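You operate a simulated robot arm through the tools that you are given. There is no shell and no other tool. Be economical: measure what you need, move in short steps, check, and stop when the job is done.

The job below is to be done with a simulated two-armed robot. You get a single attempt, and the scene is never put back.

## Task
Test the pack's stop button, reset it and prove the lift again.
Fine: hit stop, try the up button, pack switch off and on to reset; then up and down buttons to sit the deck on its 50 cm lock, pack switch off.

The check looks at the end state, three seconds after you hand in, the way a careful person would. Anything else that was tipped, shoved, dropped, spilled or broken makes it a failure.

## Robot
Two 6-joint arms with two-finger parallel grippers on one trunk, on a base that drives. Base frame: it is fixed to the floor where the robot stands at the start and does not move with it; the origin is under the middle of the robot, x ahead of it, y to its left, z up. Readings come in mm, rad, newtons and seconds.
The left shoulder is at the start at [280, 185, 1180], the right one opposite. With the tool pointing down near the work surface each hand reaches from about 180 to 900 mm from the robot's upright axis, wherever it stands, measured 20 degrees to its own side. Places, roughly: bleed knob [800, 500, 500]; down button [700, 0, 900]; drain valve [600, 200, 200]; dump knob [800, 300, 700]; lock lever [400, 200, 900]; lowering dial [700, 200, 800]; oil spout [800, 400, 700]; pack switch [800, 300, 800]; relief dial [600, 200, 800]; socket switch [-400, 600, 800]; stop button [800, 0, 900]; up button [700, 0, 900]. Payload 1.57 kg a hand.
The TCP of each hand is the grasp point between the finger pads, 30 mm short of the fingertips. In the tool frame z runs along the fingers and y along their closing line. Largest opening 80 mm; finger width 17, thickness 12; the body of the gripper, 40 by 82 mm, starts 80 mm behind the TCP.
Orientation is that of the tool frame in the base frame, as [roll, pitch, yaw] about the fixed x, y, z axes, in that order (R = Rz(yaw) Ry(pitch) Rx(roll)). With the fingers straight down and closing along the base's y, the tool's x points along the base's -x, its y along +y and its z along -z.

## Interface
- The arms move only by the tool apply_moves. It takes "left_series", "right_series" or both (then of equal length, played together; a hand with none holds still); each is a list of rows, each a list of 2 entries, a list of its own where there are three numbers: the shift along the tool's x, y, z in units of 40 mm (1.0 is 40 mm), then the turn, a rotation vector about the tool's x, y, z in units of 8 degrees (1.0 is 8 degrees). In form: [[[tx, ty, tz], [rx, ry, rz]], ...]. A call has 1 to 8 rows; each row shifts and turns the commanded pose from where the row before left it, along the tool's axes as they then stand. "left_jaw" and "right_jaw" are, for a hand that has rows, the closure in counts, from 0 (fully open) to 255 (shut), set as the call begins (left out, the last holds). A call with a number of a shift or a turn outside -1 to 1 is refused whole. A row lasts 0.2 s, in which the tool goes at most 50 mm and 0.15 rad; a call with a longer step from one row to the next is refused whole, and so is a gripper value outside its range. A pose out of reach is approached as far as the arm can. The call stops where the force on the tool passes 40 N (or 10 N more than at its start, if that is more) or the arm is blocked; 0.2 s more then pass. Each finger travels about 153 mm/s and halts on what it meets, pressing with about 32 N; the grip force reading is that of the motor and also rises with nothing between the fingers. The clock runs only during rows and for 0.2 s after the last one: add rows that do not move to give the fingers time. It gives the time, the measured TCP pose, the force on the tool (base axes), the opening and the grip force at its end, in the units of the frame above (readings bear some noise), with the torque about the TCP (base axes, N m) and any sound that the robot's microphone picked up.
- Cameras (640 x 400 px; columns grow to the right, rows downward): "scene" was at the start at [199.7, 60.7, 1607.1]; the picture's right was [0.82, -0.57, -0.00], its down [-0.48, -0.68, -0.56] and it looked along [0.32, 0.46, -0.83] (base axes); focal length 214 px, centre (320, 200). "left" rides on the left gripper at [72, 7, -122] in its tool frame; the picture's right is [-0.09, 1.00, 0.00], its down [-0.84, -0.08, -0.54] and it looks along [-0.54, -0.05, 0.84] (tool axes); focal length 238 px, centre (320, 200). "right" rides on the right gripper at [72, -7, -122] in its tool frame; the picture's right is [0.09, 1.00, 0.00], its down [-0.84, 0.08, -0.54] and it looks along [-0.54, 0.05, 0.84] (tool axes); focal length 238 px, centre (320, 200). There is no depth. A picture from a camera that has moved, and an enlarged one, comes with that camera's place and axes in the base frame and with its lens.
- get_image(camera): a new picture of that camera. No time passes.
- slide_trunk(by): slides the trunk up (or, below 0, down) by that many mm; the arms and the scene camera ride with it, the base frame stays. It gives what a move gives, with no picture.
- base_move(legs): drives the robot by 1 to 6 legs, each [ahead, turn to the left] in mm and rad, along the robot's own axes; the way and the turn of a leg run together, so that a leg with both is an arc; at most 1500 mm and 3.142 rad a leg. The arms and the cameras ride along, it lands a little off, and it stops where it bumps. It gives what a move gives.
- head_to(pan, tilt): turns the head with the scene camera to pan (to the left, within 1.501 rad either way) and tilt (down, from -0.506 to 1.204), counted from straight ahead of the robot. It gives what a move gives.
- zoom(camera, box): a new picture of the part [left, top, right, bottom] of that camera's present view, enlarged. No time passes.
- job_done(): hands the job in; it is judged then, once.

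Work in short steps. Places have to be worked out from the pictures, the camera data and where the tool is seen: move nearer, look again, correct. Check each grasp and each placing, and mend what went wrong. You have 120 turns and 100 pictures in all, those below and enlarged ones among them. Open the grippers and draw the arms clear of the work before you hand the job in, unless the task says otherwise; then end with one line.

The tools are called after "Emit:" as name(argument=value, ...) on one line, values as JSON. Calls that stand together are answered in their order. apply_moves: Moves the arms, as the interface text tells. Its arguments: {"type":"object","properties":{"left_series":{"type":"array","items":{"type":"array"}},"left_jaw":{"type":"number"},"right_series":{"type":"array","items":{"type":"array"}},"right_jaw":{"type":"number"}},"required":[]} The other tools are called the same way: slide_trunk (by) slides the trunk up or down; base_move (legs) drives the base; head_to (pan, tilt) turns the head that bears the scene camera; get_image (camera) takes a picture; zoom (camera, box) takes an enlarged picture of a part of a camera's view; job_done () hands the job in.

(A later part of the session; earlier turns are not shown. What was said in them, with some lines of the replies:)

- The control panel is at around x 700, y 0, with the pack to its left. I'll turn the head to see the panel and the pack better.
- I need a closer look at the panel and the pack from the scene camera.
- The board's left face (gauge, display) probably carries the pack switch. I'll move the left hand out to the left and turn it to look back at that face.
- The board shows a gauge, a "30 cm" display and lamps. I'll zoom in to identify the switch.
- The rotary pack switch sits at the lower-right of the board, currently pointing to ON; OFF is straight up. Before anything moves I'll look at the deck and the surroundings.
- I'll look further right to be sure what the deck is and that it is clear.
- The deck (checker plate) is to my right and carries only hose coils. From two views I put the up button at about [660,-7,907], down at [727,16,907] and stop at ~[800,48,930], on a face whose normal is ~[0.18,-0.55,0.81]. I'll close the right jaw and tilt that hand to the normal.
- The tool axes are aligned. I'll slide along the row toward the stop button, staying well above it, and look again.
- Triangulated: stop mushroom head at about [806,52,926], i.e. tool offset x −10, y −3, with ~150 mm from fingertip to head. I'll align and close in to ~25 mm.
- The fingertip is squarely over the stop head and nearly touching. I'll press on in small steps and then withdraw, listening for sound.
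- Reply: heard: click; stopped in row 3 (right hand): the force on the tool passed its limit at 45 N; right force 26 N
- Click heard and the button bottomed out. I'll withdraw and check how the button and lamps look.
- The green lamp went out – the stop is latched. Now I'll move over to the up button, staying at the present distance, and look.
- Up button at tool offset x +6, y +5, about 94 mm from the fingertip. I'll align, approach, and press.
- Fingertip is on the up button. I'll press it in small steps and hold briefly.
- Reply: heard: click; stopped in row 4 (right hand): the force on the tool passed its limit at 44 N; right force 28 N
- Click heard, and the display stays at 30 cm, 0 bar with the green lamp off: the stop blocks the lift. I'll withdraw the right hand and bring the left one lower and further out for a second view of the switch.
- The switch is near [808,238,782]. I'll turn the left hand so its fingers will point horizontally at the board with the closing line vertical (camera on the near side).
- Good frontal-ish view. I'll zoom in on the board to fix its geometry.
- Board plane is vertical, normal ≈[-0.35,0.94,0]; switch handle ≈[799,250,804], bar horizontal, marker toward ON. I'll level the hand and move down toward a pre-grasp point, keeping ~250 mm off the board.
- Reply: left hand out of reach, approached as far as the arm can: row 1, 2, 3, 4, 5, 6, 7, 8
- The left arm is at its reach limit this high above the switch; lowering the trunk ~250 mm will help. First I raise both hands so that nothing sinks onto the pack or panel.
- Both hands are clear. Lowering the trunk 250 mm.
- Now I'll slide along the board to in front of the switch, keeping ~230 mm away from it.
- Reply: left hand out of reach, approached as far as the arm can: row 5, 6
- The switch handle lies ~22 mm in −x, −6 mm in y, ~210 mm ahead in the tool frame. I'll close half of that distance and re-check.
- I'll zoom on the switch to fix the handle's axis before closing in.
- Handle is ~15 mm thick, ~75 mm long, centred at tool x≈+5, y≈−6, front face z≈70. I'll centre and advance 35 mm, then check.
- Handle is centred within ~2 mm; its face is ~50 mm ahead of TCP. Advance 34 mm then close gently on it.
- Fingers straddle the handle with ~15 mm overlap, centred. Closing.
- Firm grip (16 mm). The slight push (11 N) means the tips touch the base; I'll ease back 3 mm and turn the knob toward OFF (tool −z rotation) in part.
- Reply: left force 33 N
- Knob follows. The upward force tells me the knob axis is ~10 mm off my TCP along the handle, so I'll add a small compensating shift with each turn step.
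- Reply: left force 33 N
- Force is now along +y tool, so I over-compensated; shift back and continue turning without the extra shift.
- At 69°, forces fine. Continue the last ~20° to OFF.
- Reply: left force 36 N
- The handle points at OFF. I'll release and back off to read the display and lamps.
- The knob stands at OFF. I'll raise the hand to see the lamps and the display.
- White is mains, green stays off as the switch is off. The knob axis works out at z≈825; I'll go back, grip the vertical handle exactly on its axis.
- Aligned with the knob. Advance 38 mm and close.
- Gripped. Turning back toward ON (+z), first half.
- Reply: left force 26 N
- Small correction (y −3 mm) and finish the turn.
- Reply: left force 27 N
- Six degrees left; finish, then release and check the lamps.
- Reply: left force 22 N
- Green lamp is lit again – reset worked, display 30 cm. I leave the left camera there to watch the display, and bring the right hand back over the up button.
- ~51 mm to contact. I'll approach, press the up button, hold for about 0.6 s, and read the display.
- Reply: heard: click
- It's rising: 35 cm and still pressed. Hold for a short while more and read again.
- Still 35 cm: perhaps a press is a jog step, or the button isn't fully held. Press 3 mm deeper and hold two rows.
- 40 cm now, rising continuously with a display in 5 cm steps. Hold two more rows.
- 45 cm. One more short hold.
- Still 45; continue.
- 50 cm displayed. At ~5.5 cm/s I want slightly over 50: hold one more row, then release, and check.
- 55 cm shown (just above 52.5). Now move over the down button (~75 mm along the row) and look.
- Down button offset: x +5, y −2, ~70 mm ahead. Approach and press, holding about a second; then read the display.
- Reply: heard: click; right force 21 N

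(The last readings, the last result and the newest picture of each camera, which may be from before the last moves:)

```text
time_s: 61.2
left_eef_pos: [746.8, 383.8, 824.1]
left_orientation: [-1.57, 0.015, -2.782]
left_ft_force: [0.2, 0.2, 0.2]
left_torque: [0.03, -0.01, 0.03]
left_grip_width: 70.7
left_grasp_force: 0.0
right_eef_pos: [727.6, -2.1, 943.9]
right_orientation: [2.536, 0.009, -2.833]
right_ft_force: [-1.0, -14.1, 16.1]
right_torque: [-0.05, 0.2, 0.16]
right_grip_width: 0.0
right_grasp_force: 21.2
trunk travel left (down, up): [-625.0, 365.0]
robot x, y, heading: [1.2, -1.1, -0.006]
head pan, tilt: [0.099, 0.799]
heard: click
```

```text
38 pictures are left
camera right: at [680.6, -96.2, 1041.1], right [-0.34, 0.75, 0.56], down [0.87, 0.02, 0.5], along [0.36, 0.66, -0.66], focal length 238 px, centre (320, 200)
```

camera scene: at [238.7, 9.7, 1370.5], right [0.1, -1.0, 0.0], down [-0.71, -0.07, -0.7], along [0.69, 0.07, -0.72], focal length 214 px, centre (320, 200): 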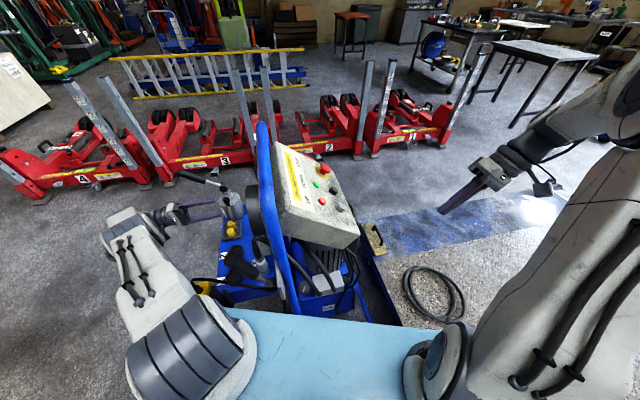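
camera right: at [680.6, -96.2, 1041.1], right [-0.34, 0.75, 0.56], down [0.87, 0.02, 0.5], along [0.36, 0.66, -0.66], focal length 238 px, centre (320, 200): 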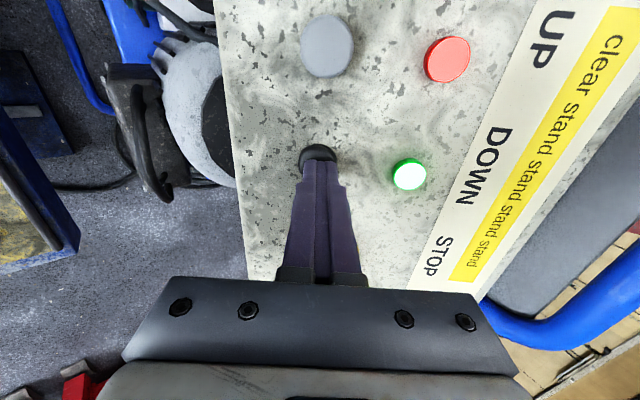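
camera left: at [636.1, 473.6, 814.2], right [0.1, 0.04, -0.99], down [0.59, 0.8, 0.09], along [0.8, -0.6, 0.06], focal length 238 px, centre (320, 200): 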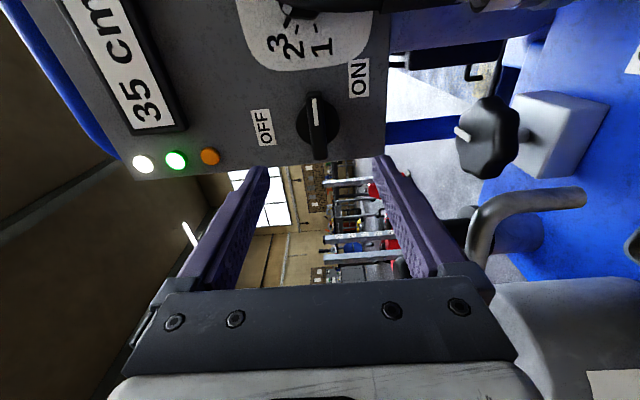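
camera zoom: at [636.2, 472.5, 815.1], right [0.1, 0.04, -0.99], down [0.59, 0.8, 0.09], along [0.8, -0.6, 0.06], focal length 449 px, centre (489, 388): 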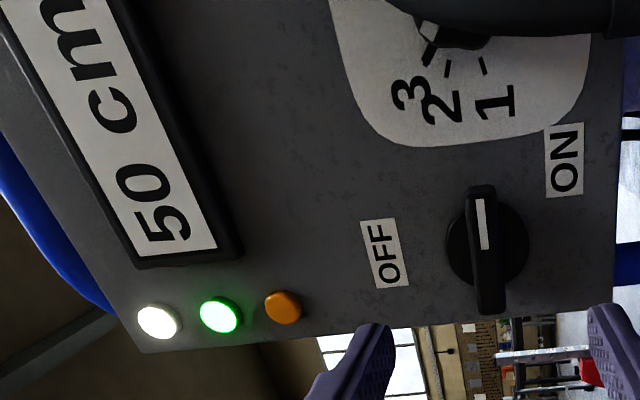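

Pressed with a click; display shows 50. Hold a little longer and see whether it rests there.

Emit:
apply_moves(right_series=[[[0, 0, 0], [0, 0, 0]], [[0, 0, 0], [0, 0, 0]]])

Emit:
zoom(camera="left", box=[60, 0, 400, 200])

```text
time_s: 61.9
left_eef_pos: [746.8, 383.0, 825.0]
left_orientation: [-1.57, 0.015, -2.783]
left_ft_force: [-0.6, 0.3, 0.0]
left_torque: [0.01, -0.03, 0.02]
left_grip_width: 70.7
left_grasp_force: 0.0
right_eef_pos: [727.8, -0.0, 943.7]
right_orientation: [2.537, 0.007, -2.832]
right_ft_force: [2.5, -18.3, 21.7]
right_torque: [-0.06, 0.11, 0.16]
right_grip_width: 0.2
right_grasp_force: 21.2
trunk travel left (down, up): [-625.0, 365.0]
robot x, y, heading: [-2.4, -2.4, -0.002]
head pan, tilt: [0.099, 0.799]
```

```text
1.88 times, centred on (230, 100) of left
camera zoom: at [635.9, 472.7, 815.0], right [0.1, 0.04, -0.99], down [0.59, 0.8, 0.09], along [0.8, -0.6, 0.06], focal length 449 px, centre (489, 388)
```

zoom: 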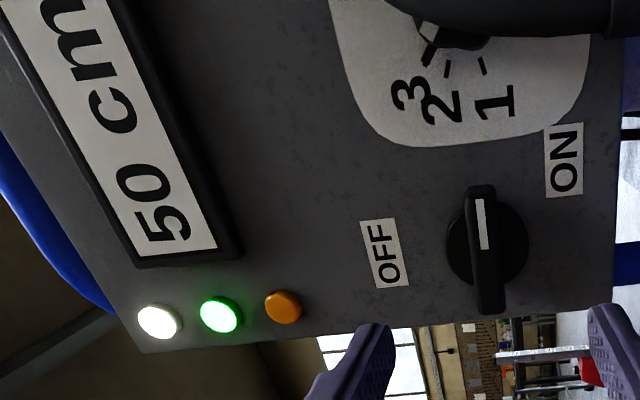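

Hold on for another 1.5 s to see that it stays at 50 (seated).

Emit:
apply_moves(right_series=[[[0, 0, 0], [0, 0, 0]], [[0, 0, 0], [0, 0, 0]], [[0, 0, 0], [0, 0, 0]], [[0, 0, 0], [0, 0, 0]], [[0, 0, 0], [0, 0, 0]]])

Emit:
zoom(camera="left", box=[60, 0, 400, 200])

```text
time_s: 63.0
left_eef_pos: [747.3, 384.5, 823.4]
left_orientation: [-1.57, 0.014, -2.782]
left_ft_force: [-0.5, 0.7, -0.8]
left_torque: [-0.05, 0.04, 0.03]
left_grip_width: 70.5
left_grasp_force: 0.1
right_eef_pos: [727.6, -0.8, 942.7]
right_orientation: [2.537, 0.008, -2.831]
right_ft_force: [8.3, -19.5, 23.2]
right_torque: [-0.01, 0.06, 0.06]
right_grip_width: 0.0
right_grasp_force: 21.9
trunk travel left (down, up): [-625.0, 365.0]
robot x, y, heading: [-0.5, -0.4, -0.001]
head pan, tilt: [0.099, 0.799]
```

```text
1.88 times, centred on (230, 100) of left
camera zoom: at [635.9, 472.7, 814.9], right [0.1, 0.04, -0.99], down [0.59, 0.8, 0.09], along [0.8, -0.6, 0.06], focal length 449 px, centre (489, 388)
```

zoom: 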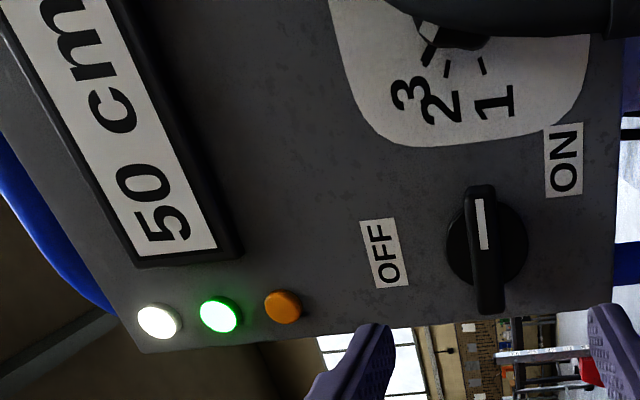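

Still 50. One more long hold to be sure, then withdraw the right hand.

Emit:
apply_moves(right_series=[[[0, 0, 0], [0, 0, 0]], [[0, 0, 0], [0, 0, 0]], [[0, 0, 0], [0, 0, 0]], [[0, 0, 0], [0, 0, 0]], [[0, 0, 0], [0, 0, 0]], [[0, 0, 0], [0, 0, 0]], [[0, 0, 0], [0, 0, 0]], [[0, 0, 0], [0, 0, 0]]])

Emit:
apply_moves(right_series=[[[0, 0, -1], [0, 0, 0]], [[0, 0, -1], [0, 0, 0]], [[0.5, 0, -1], [0, 0, 0]], [[0.5, 0, -1], [0, 0, 0]], [[0.5, 0, -1], [0, 0, 0]]])

Emit:
get_image(camera="left")

```text
time_s: 64.8
left_eef_pos: [747.0, 385.3, 823.5]
left_orientation: [-1.571, 0.014, -2.783]
left_ft_force: [-0.1, -0.5, 0.3]
left_torque: [-0.01, -0.02, 0.0]
left_grip_width: 70.7
left_grasp_force: 0.0
right_eef_pos: [728.1, -1.4, 943.3]
right_orientation: [2.539, 0.008, -2.832]
right_ft_force: [8.7, -17.1, 24.2]
right_torque: [0.05, 0.04, 0.06]
right_grip_width: 0.1
right_grasp_force: 21.0
trunk travel left (down, up): [-625.0, 365.0]
robot x, y, heading: [4.8, -5.0, -0.004]
head pan, tilt: [0.099, 0.799]
```

```text
time_s: 66.0
left_eef_pos: [747.0, 384.6, 823.4]
left_orientation: [-1.571, 0.015, -2.781]
left_ft_force: [0.5, 0.4, -0.7]
left_torque: [-0.01, 0.0, 0.0]
left_grip_width: 70.4
left_grasp_force: 0.2
right_eef_pos: [701.5, -122.6, 1105.8]
right_orientation: [2.537, 0.005, -2.832]
right_ft_force: [-0.7, -1.0, -0.3]
right_torque: [-0.04, 0.03, 0.0]
right_grip_width: 0.0
right_grasp_force: 21.3
trunk travel left (down, up): [-625.0, 365.0]
robot x, y, heading: [-1.5, -1.3, -0.008]
head pan, tilt: [0.099, 0.799]
```

```text
35 pictures are left
camera left: at [636.2, 473.4, 814.0], right [0.1, 0.04, -0.99], down [0.59, 0.8, 0.09], along [0.8, -0.6, 0.06], focal length 238 px, centre (320, 200)
```

left: 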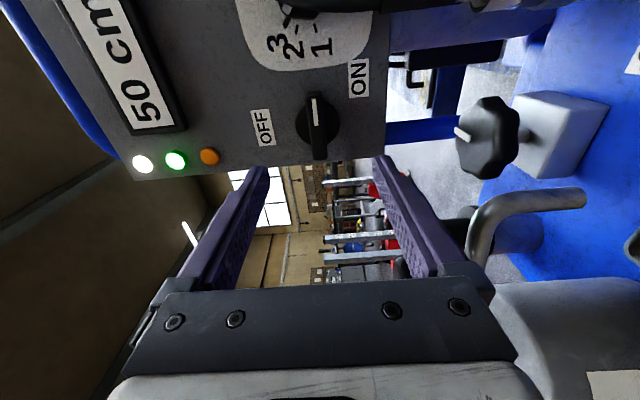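

Deck rests at 50 cm, button released. Now the switch off: advance onto the handle (99 mm) with the known axis, and grip.

Emit:
apply_moves(left_series=[[[0.03, -0.03, 0.8], [0, 0, 0]], [[0, 0, 0.8], [0, 0, 0]], [[0, 0, 0.5], [0, 0, 0]], [[0, 0, 0.37], [0, 0, 0]], [[0, 0, 0], [0, 0, 0]]])

Emit:
zoom(camera="left", box=[200, 60, 430, 260])

```text
time_s: 67.2
left_eef_pos: [783.3, 289.2, 822.7]
left_orientation: [-1.57, 0.013, -2.781]
left_ft_force: [1.0, -0.1, 0.0]
left_torque: [-0.02, 0.0, 0.03]
left_grip_width: 70.5
left_grasp_force: 0.1
right_eef_pos: [702.3, -124.1, 1106.1]
right_orientation: [2.539, 0.004, -2.831]
right_ft_force: [0.1, 0.1, 0.2]
right_torque: [0.01, -0.01, 0.0]
right_grip_width: 0.0
right_grasp_force: 21.1
trunk travel left (down, up): [-625.0, 365.0]
robot x, y, heading: [-1.4, -3.6, -0.002]
head pan, tilt: [0.099, 0.799]
```

```text
2.00 times, centred on (315, 160) of left
camera zoom: at [671.6, 378.3, 814.0], right [0.1, 0.04, -0.99], down [0.59, 0.8, 0.09], along [0.8, -0.6, 0.06], focal length 477 px, centre (330, 280)
```

zoom: 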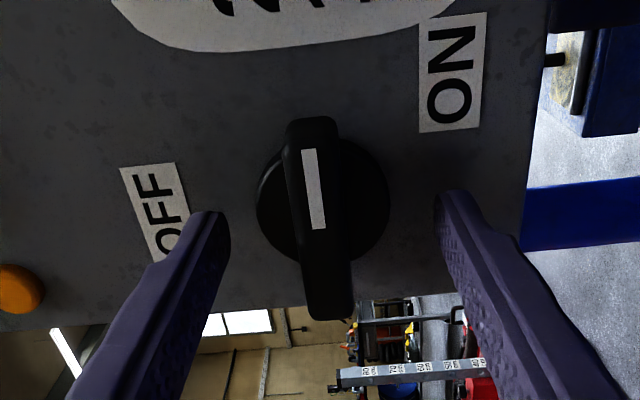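

Well centred; shift up 2 mm, close, then turn in the next call.

Emit:
apply_moves(left_series=[[[0.03, -0.05, 0], [0, 0, 0]], [[0, 0, 0], [0, 0, 0]], [[0, 0, 0], [0, 0, 0]], [[0, 0, 0], [0, 0, 0]]], left_jaw=255)

Emit:
apply_moves(left_series=[[[0, 0, 0], [0, 0, -0.8]], [[0, 0, 0], [0, 0, -0.8]], [[0, 0, 0], [0, 0, -0.8]], [[0, 0, 0], [0, 0, -0.8]], [[0, 0, 0], [0, 0, -0.8]], [[0, 0, 0], [0, 0, 0]]])

```text
time_s: 68.2
left_eef_pos: [782.1, 290.1, 824.6]
left_orientation: [-1.572, 0.013, -2.78]
left_ft_force: [3.8, -1.5, -1.7]
left_torque: [-0.16, 0.43, 0.26]
left_grip_width: 15.9
left_grasp_force: 31.3
right_eef_pos: [702.3, -124.3, 1106.8]
right_orientation: [2.538, 0.005, -2.834]
right_ft_force: [-0.4, 0.2, 0.9]
right_torque: [-0.01, 0.01, 0.02]
right_grip_width: 0.1
right_grasp_force: 21.3
trunk travel left (down, up): [-625.0, 365.0]
robot x, y, heading: [1.8, 2.1, -0.004]
head pan, tilt: [0.099, 0.799]
```

```text
time_s: 69.7
left_eef_pos: [782.4, 290.3, 825.1]
left_orientation: [-1.575, -0.55, -2.778]
left_ft_force: [-2.1, -3.3, -18.0]
left_torque: [1.25, 0.44, 0.1]
left_grip_width: 16.0
left_grasp_force: 31.4
right_eef_pos: [703.2, -123.2, 1106.8]
right_orientation: [2.539, 0.005, -2.833]
right_ft_force: [0.0, -0.9, -0.6]
right_torque: [-0.03, -0.02, -0.04]
right_grip_width: 0.0
right_grasp_force: 21.4
trunk travel left (down, up): [-625.0, 365.0]
robot x, y, heading: [-1.6, -1.0, -0.009]
head pan, tilt: [0.099, 0.799]
```

Turning smoothly at 32°. Continue.

Emit:
apply_moves(left_series=[[[0, 0.04, 0], [0, 0, -0.8]], [[0, 0, 0], [0, 0, -0.8]], [[0, 0, 0], [0, 0, -0.8]], [[0, 0, 0], [0, 0, -0.8]], [[0, 0, 0], [0, 0, 0]]])

Emit:
apply_moves(left_series=[[[0, 0, 0], [0, 0, -0.8]], [[0, 0, 0], [0, 0, -0.8]], [[0, 0, 0], [0, 0, -0.8]], [[0, 0, 0], [0, 0, -0.8]], [[0, 0, 0], [0, 0, -0.3]], [[0, 0, 0], [0, 0, 0]]])

Emit:
get_image(camera="left")

```text
time_s: 70.8
left_eef_pos: [782.5, 289.2, 824.6]
left_orientation: [-1.579, -0.996, -2.773]
left_ft_force: [3.2, -3.1, -19.7]
left_torque: [1.14, 0.43, -0.32]
left_grip_width: 16.5
left_grasp_force: 31.6
right_eef_pos: [703.0, -123.4, 1105.8]
right_orientation: [2.536, 0.006, -2.833]
right_ft_force: [0.0, -0.8, -0.5]
right_torque: [-0.04, 0.02, 0.0]
right_grip_width: 0.0
right_grasp_force: 21.7
trunk travel left (down, up): [-625.0, 365.0]
robot x, y, heading: [-0.3, 1.0, -0.007]
head pan, tilt: [0.099, 0.799]
```

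```text
time_s: 72.2
left_eef_pos: [781.8, 289.6, 823.8]
left_orientation: [-1.587, -1.481, -2.768]
left_ft_force: [-3.5, 3.4, -15.8]
left_torque: [0.93, 0.44, -0.72]
left_grip_width: 16.4
left_grasp_force: 31.7
right_eef_pos: [702.2, -123.0, 1105.5]
right_orientation: [2.536, 0.005, -2.83]
right_ft_force: [0.4, 0.8, -0.9]
right_torque: [0.0, -0.03, 0.02]
right_grip_width: 0.1
right_grasp_force: 21.3
trunk travel left (down, up): [-625.0, 365.0]
robot x, y, heading: [0.6, -2.5, 0.002]
head pan, tilt: [0.099, 0.799]
```

```text
33 pictures are left
camera left: at [725.2, 398.8, 894.9], right [-0.92, -0.35, -0.18], down [-0.05, 0.56, -0.83], along [0.39, -0.75, -0.53], focal length 238 px, centre (320, 200)
```

left: 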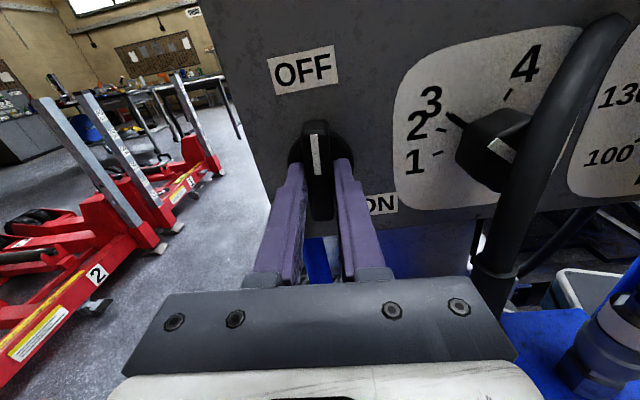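

85°; finish the last 5–6° , release, back off and rise to view the display.

Emit:
apply_moves(left_series=[[[0, 0, 0], [0, 0, -0.5]], [[0, 0, 0], [0, 0, -0.4]], [[0, 0, 0], [0, 0, 0]]])

Emit:
apply_moves(left_series=[[[0, 0, 0], [0, 0, 0]], [[0, 0, 0], [0, 0, 0]], [[0, 0, -1], [0, 0, 0]], [[0, 0, -1], [0, 0, 0]], [[0, 0, -0.6], [0, 0, 0]], [[1, 0, 0], [0, 0, 0]], [[1, 0, 0], [0, 0, 0]], [[1, 0, 0], [0, 0, 0]]], left_jaw=30)

Emit:
get_image(camera="left")

```text
time_s: 73.0
left_eef_pos: [781.4, 289.7, 825.6]
left_orientation: [1.601, -1.536, 0.331]
left_ft_force: [-4.1, 5.0, -15.4]
left_torque: [1.09, -0.3, -0.81]
left_grip_width: 16.8
left_grasp_force: 31.6
right_eef_pos: [702.3, -123.3, 1106.2]
right_orientation: [2.538, 0.005, -2.835]
right_ft_force: [0.3, 0.6, 0.2]
right_torque: [-0.01, 0.0, -0.01]
right_grip_width: 0.0
right_grasp_force: 21.2
trunk travel left (down, up): [-625.0, 365.0]
robot x, y, heading: [0.8, 1.9, -0.005]
head pan, tilt: [0.099, 0.799]
```

```text
time_s: 74.8
left_eef_pos: [747.1, 385.1, 949.3]
left_orientation: [1.581, -1.534, 0.35]
left_ft_force: [0.2, -0.3, -0.4]
left_torque: [-0.05, -0.02, 0.0]
left_grip_width: 70.5
left_grasp_force: 0.1
right_eef_pos: [702.0, -123.3, 1107.3]
right_orientation: [2.538, 0.005, -2.832]
right_ft_force: [-0.3, 1.1, 0.1]
right_torque: [-0.02, 0.03, 0.01]
right_grip_width: 0.0
right_grasp_force: 21.3
trunk travel left (down, up): [-625.0, 365.0]
robot x, y, heading: [-0.2, -4.9, -0.005]
head pan, tilt: [0.099, 0.799]
```

```text
32 pictures are left
camera left: at [699.2, 498.3, 1019.6], right [-0.93, -0.35, -0.06], down [-0.15, 0.52, -0.84], along [0.32, -0.78, -0.54], focal length 238 px, centre (320, 200)
```

left: 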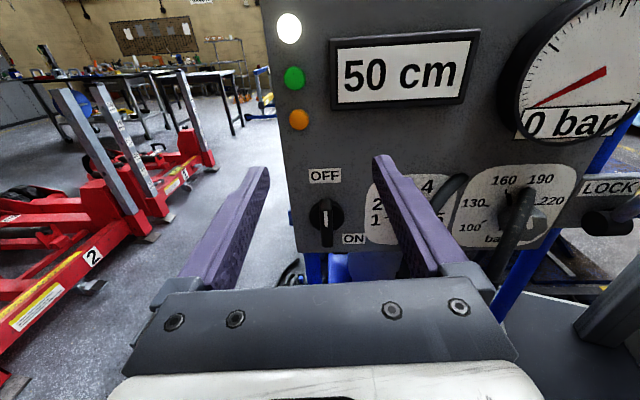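

50 cm, 0 bar, green off, switch at OFF. I'll draw both arms clear, open the right jaw, and check the deck.

Emit:
apply_moves(left_series=[[[0.9, 0.4, 0], [0, 0, 0]], [[0.9, 0.4, 0], [0, 0, 0]], [[0.9, 0.4, 0], [0, 0, 0]], [[0.9, 0.4, 0], [0, 0, 0]]], left_jaw=0, right_series=[[[0.5, 0, -1], [0, 0, 0]], [[0.5, 0, -1], [0, 0, 0]], [[0.5, 0, -1], [0, 0, 0]], [[0.5, 0, -1], [0, 0, 0]]], right_jaw=0)

Emit:
head_to(pan=-0.5, tilt=0.7)

Emit:
get_image(camera="scene")

Emit:
get_image(camera="left")

```text
time_s: 75.8
left_eef_pos: [688.2, 365.3, 1094.8]
left_orientation: [1.578, -1.535, 0.352]
left_ft_force: [-0.3, 0.7, -0.8]
left_torque: [0.0, 0.0, -0.01]
left_grip_width: 80.0
left_grasp_force: 0.0
right_eef_pos: [641.5, -218.2, 1206.2]
right_orientation: [2.539, 0.005, -2.832]
right_ft_force: [1.2, 0.2, -0.4]
right_torque: [0.0, 0.01, 0.05]
right_grip_width: 80.3
right_grasp_force: 0.1
right hand out of reach, approached as far as the arm can: row 3, 4
trunk travel left (down, up): [-625.0, 365.0]
robot x, y, heading: [-0.3, 0.8, -0.001]
head pan, tilt: [0.099, 0.799]
```

```text
time_s: 76.8
left_eef_pos: [690.2, 365.1, 1094.6]
left_orientation: [1.577, -1.535, 0.355]
left_ft_force: [0.0, 0.1, -0.4]
left_torque: [-0.01, 0.0, -0.01]
left_grip_width: 79.8
left_grasp_force: 0.0
right_eef_pos: [642.2, -218.2, 1206.4]
right_orientation: [2.54, 0.01, -2.834]
right_ft_force: [-0.4, 0.4, -0.2]
right_torque: [0.01, 0.02, -0.02]
right_grip_width: 79.9
right_grasp_force: 0.1
trunk travel left (down, up): [-625.0, 365.0]
robot x, y, heading: [-2.3, 1.7, -0.002]
head pan, tilt: [-0.499, 0.7]
```

```text
31 pictures are left
camera scene: at [233.1, -39.3, 1378.6], right [-0.48, -0.88, 0.0], down [-0.57, 0.31, -0.76], along [0.67, -0.37, -0.64], focal length 214 px, centre (320, 200)
```

scene: 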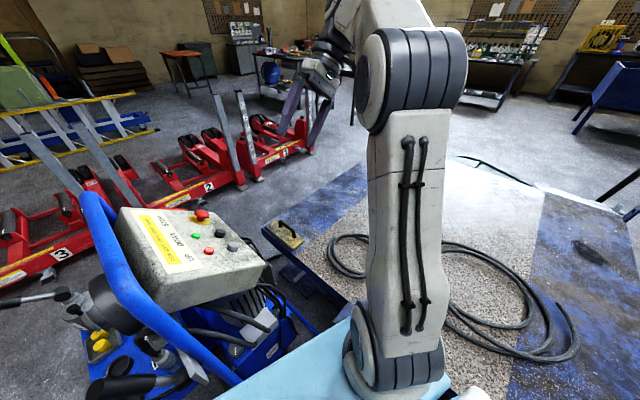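

```text
30 pictures are left
camera left: at [641.3, 477.4, 1165.2], right [-0.93, -0.35, -0.06], down [-0.15, 0.52, -0.84], along [0.33, -0.78, -0.54], focal length 238 px, centre (320, 200)
```

left: 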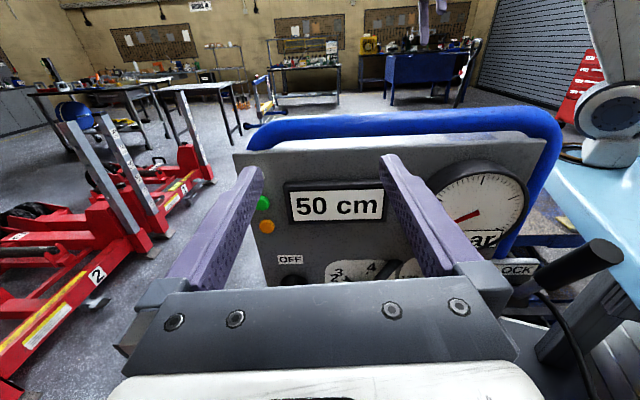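

The deck is raised and level at 50 cm, the pack is off, the arms are clear and the jaws are open. I'm handing in.

Emit:
job_done()

```text
The job is handed in.
```

The stop button test, reset and lift check are done. With stop pressed, the up button did nothing, and switching the pack off and on brought it back. The deck now sits on its 50 cm lock at 0 bar with the pack switched off.
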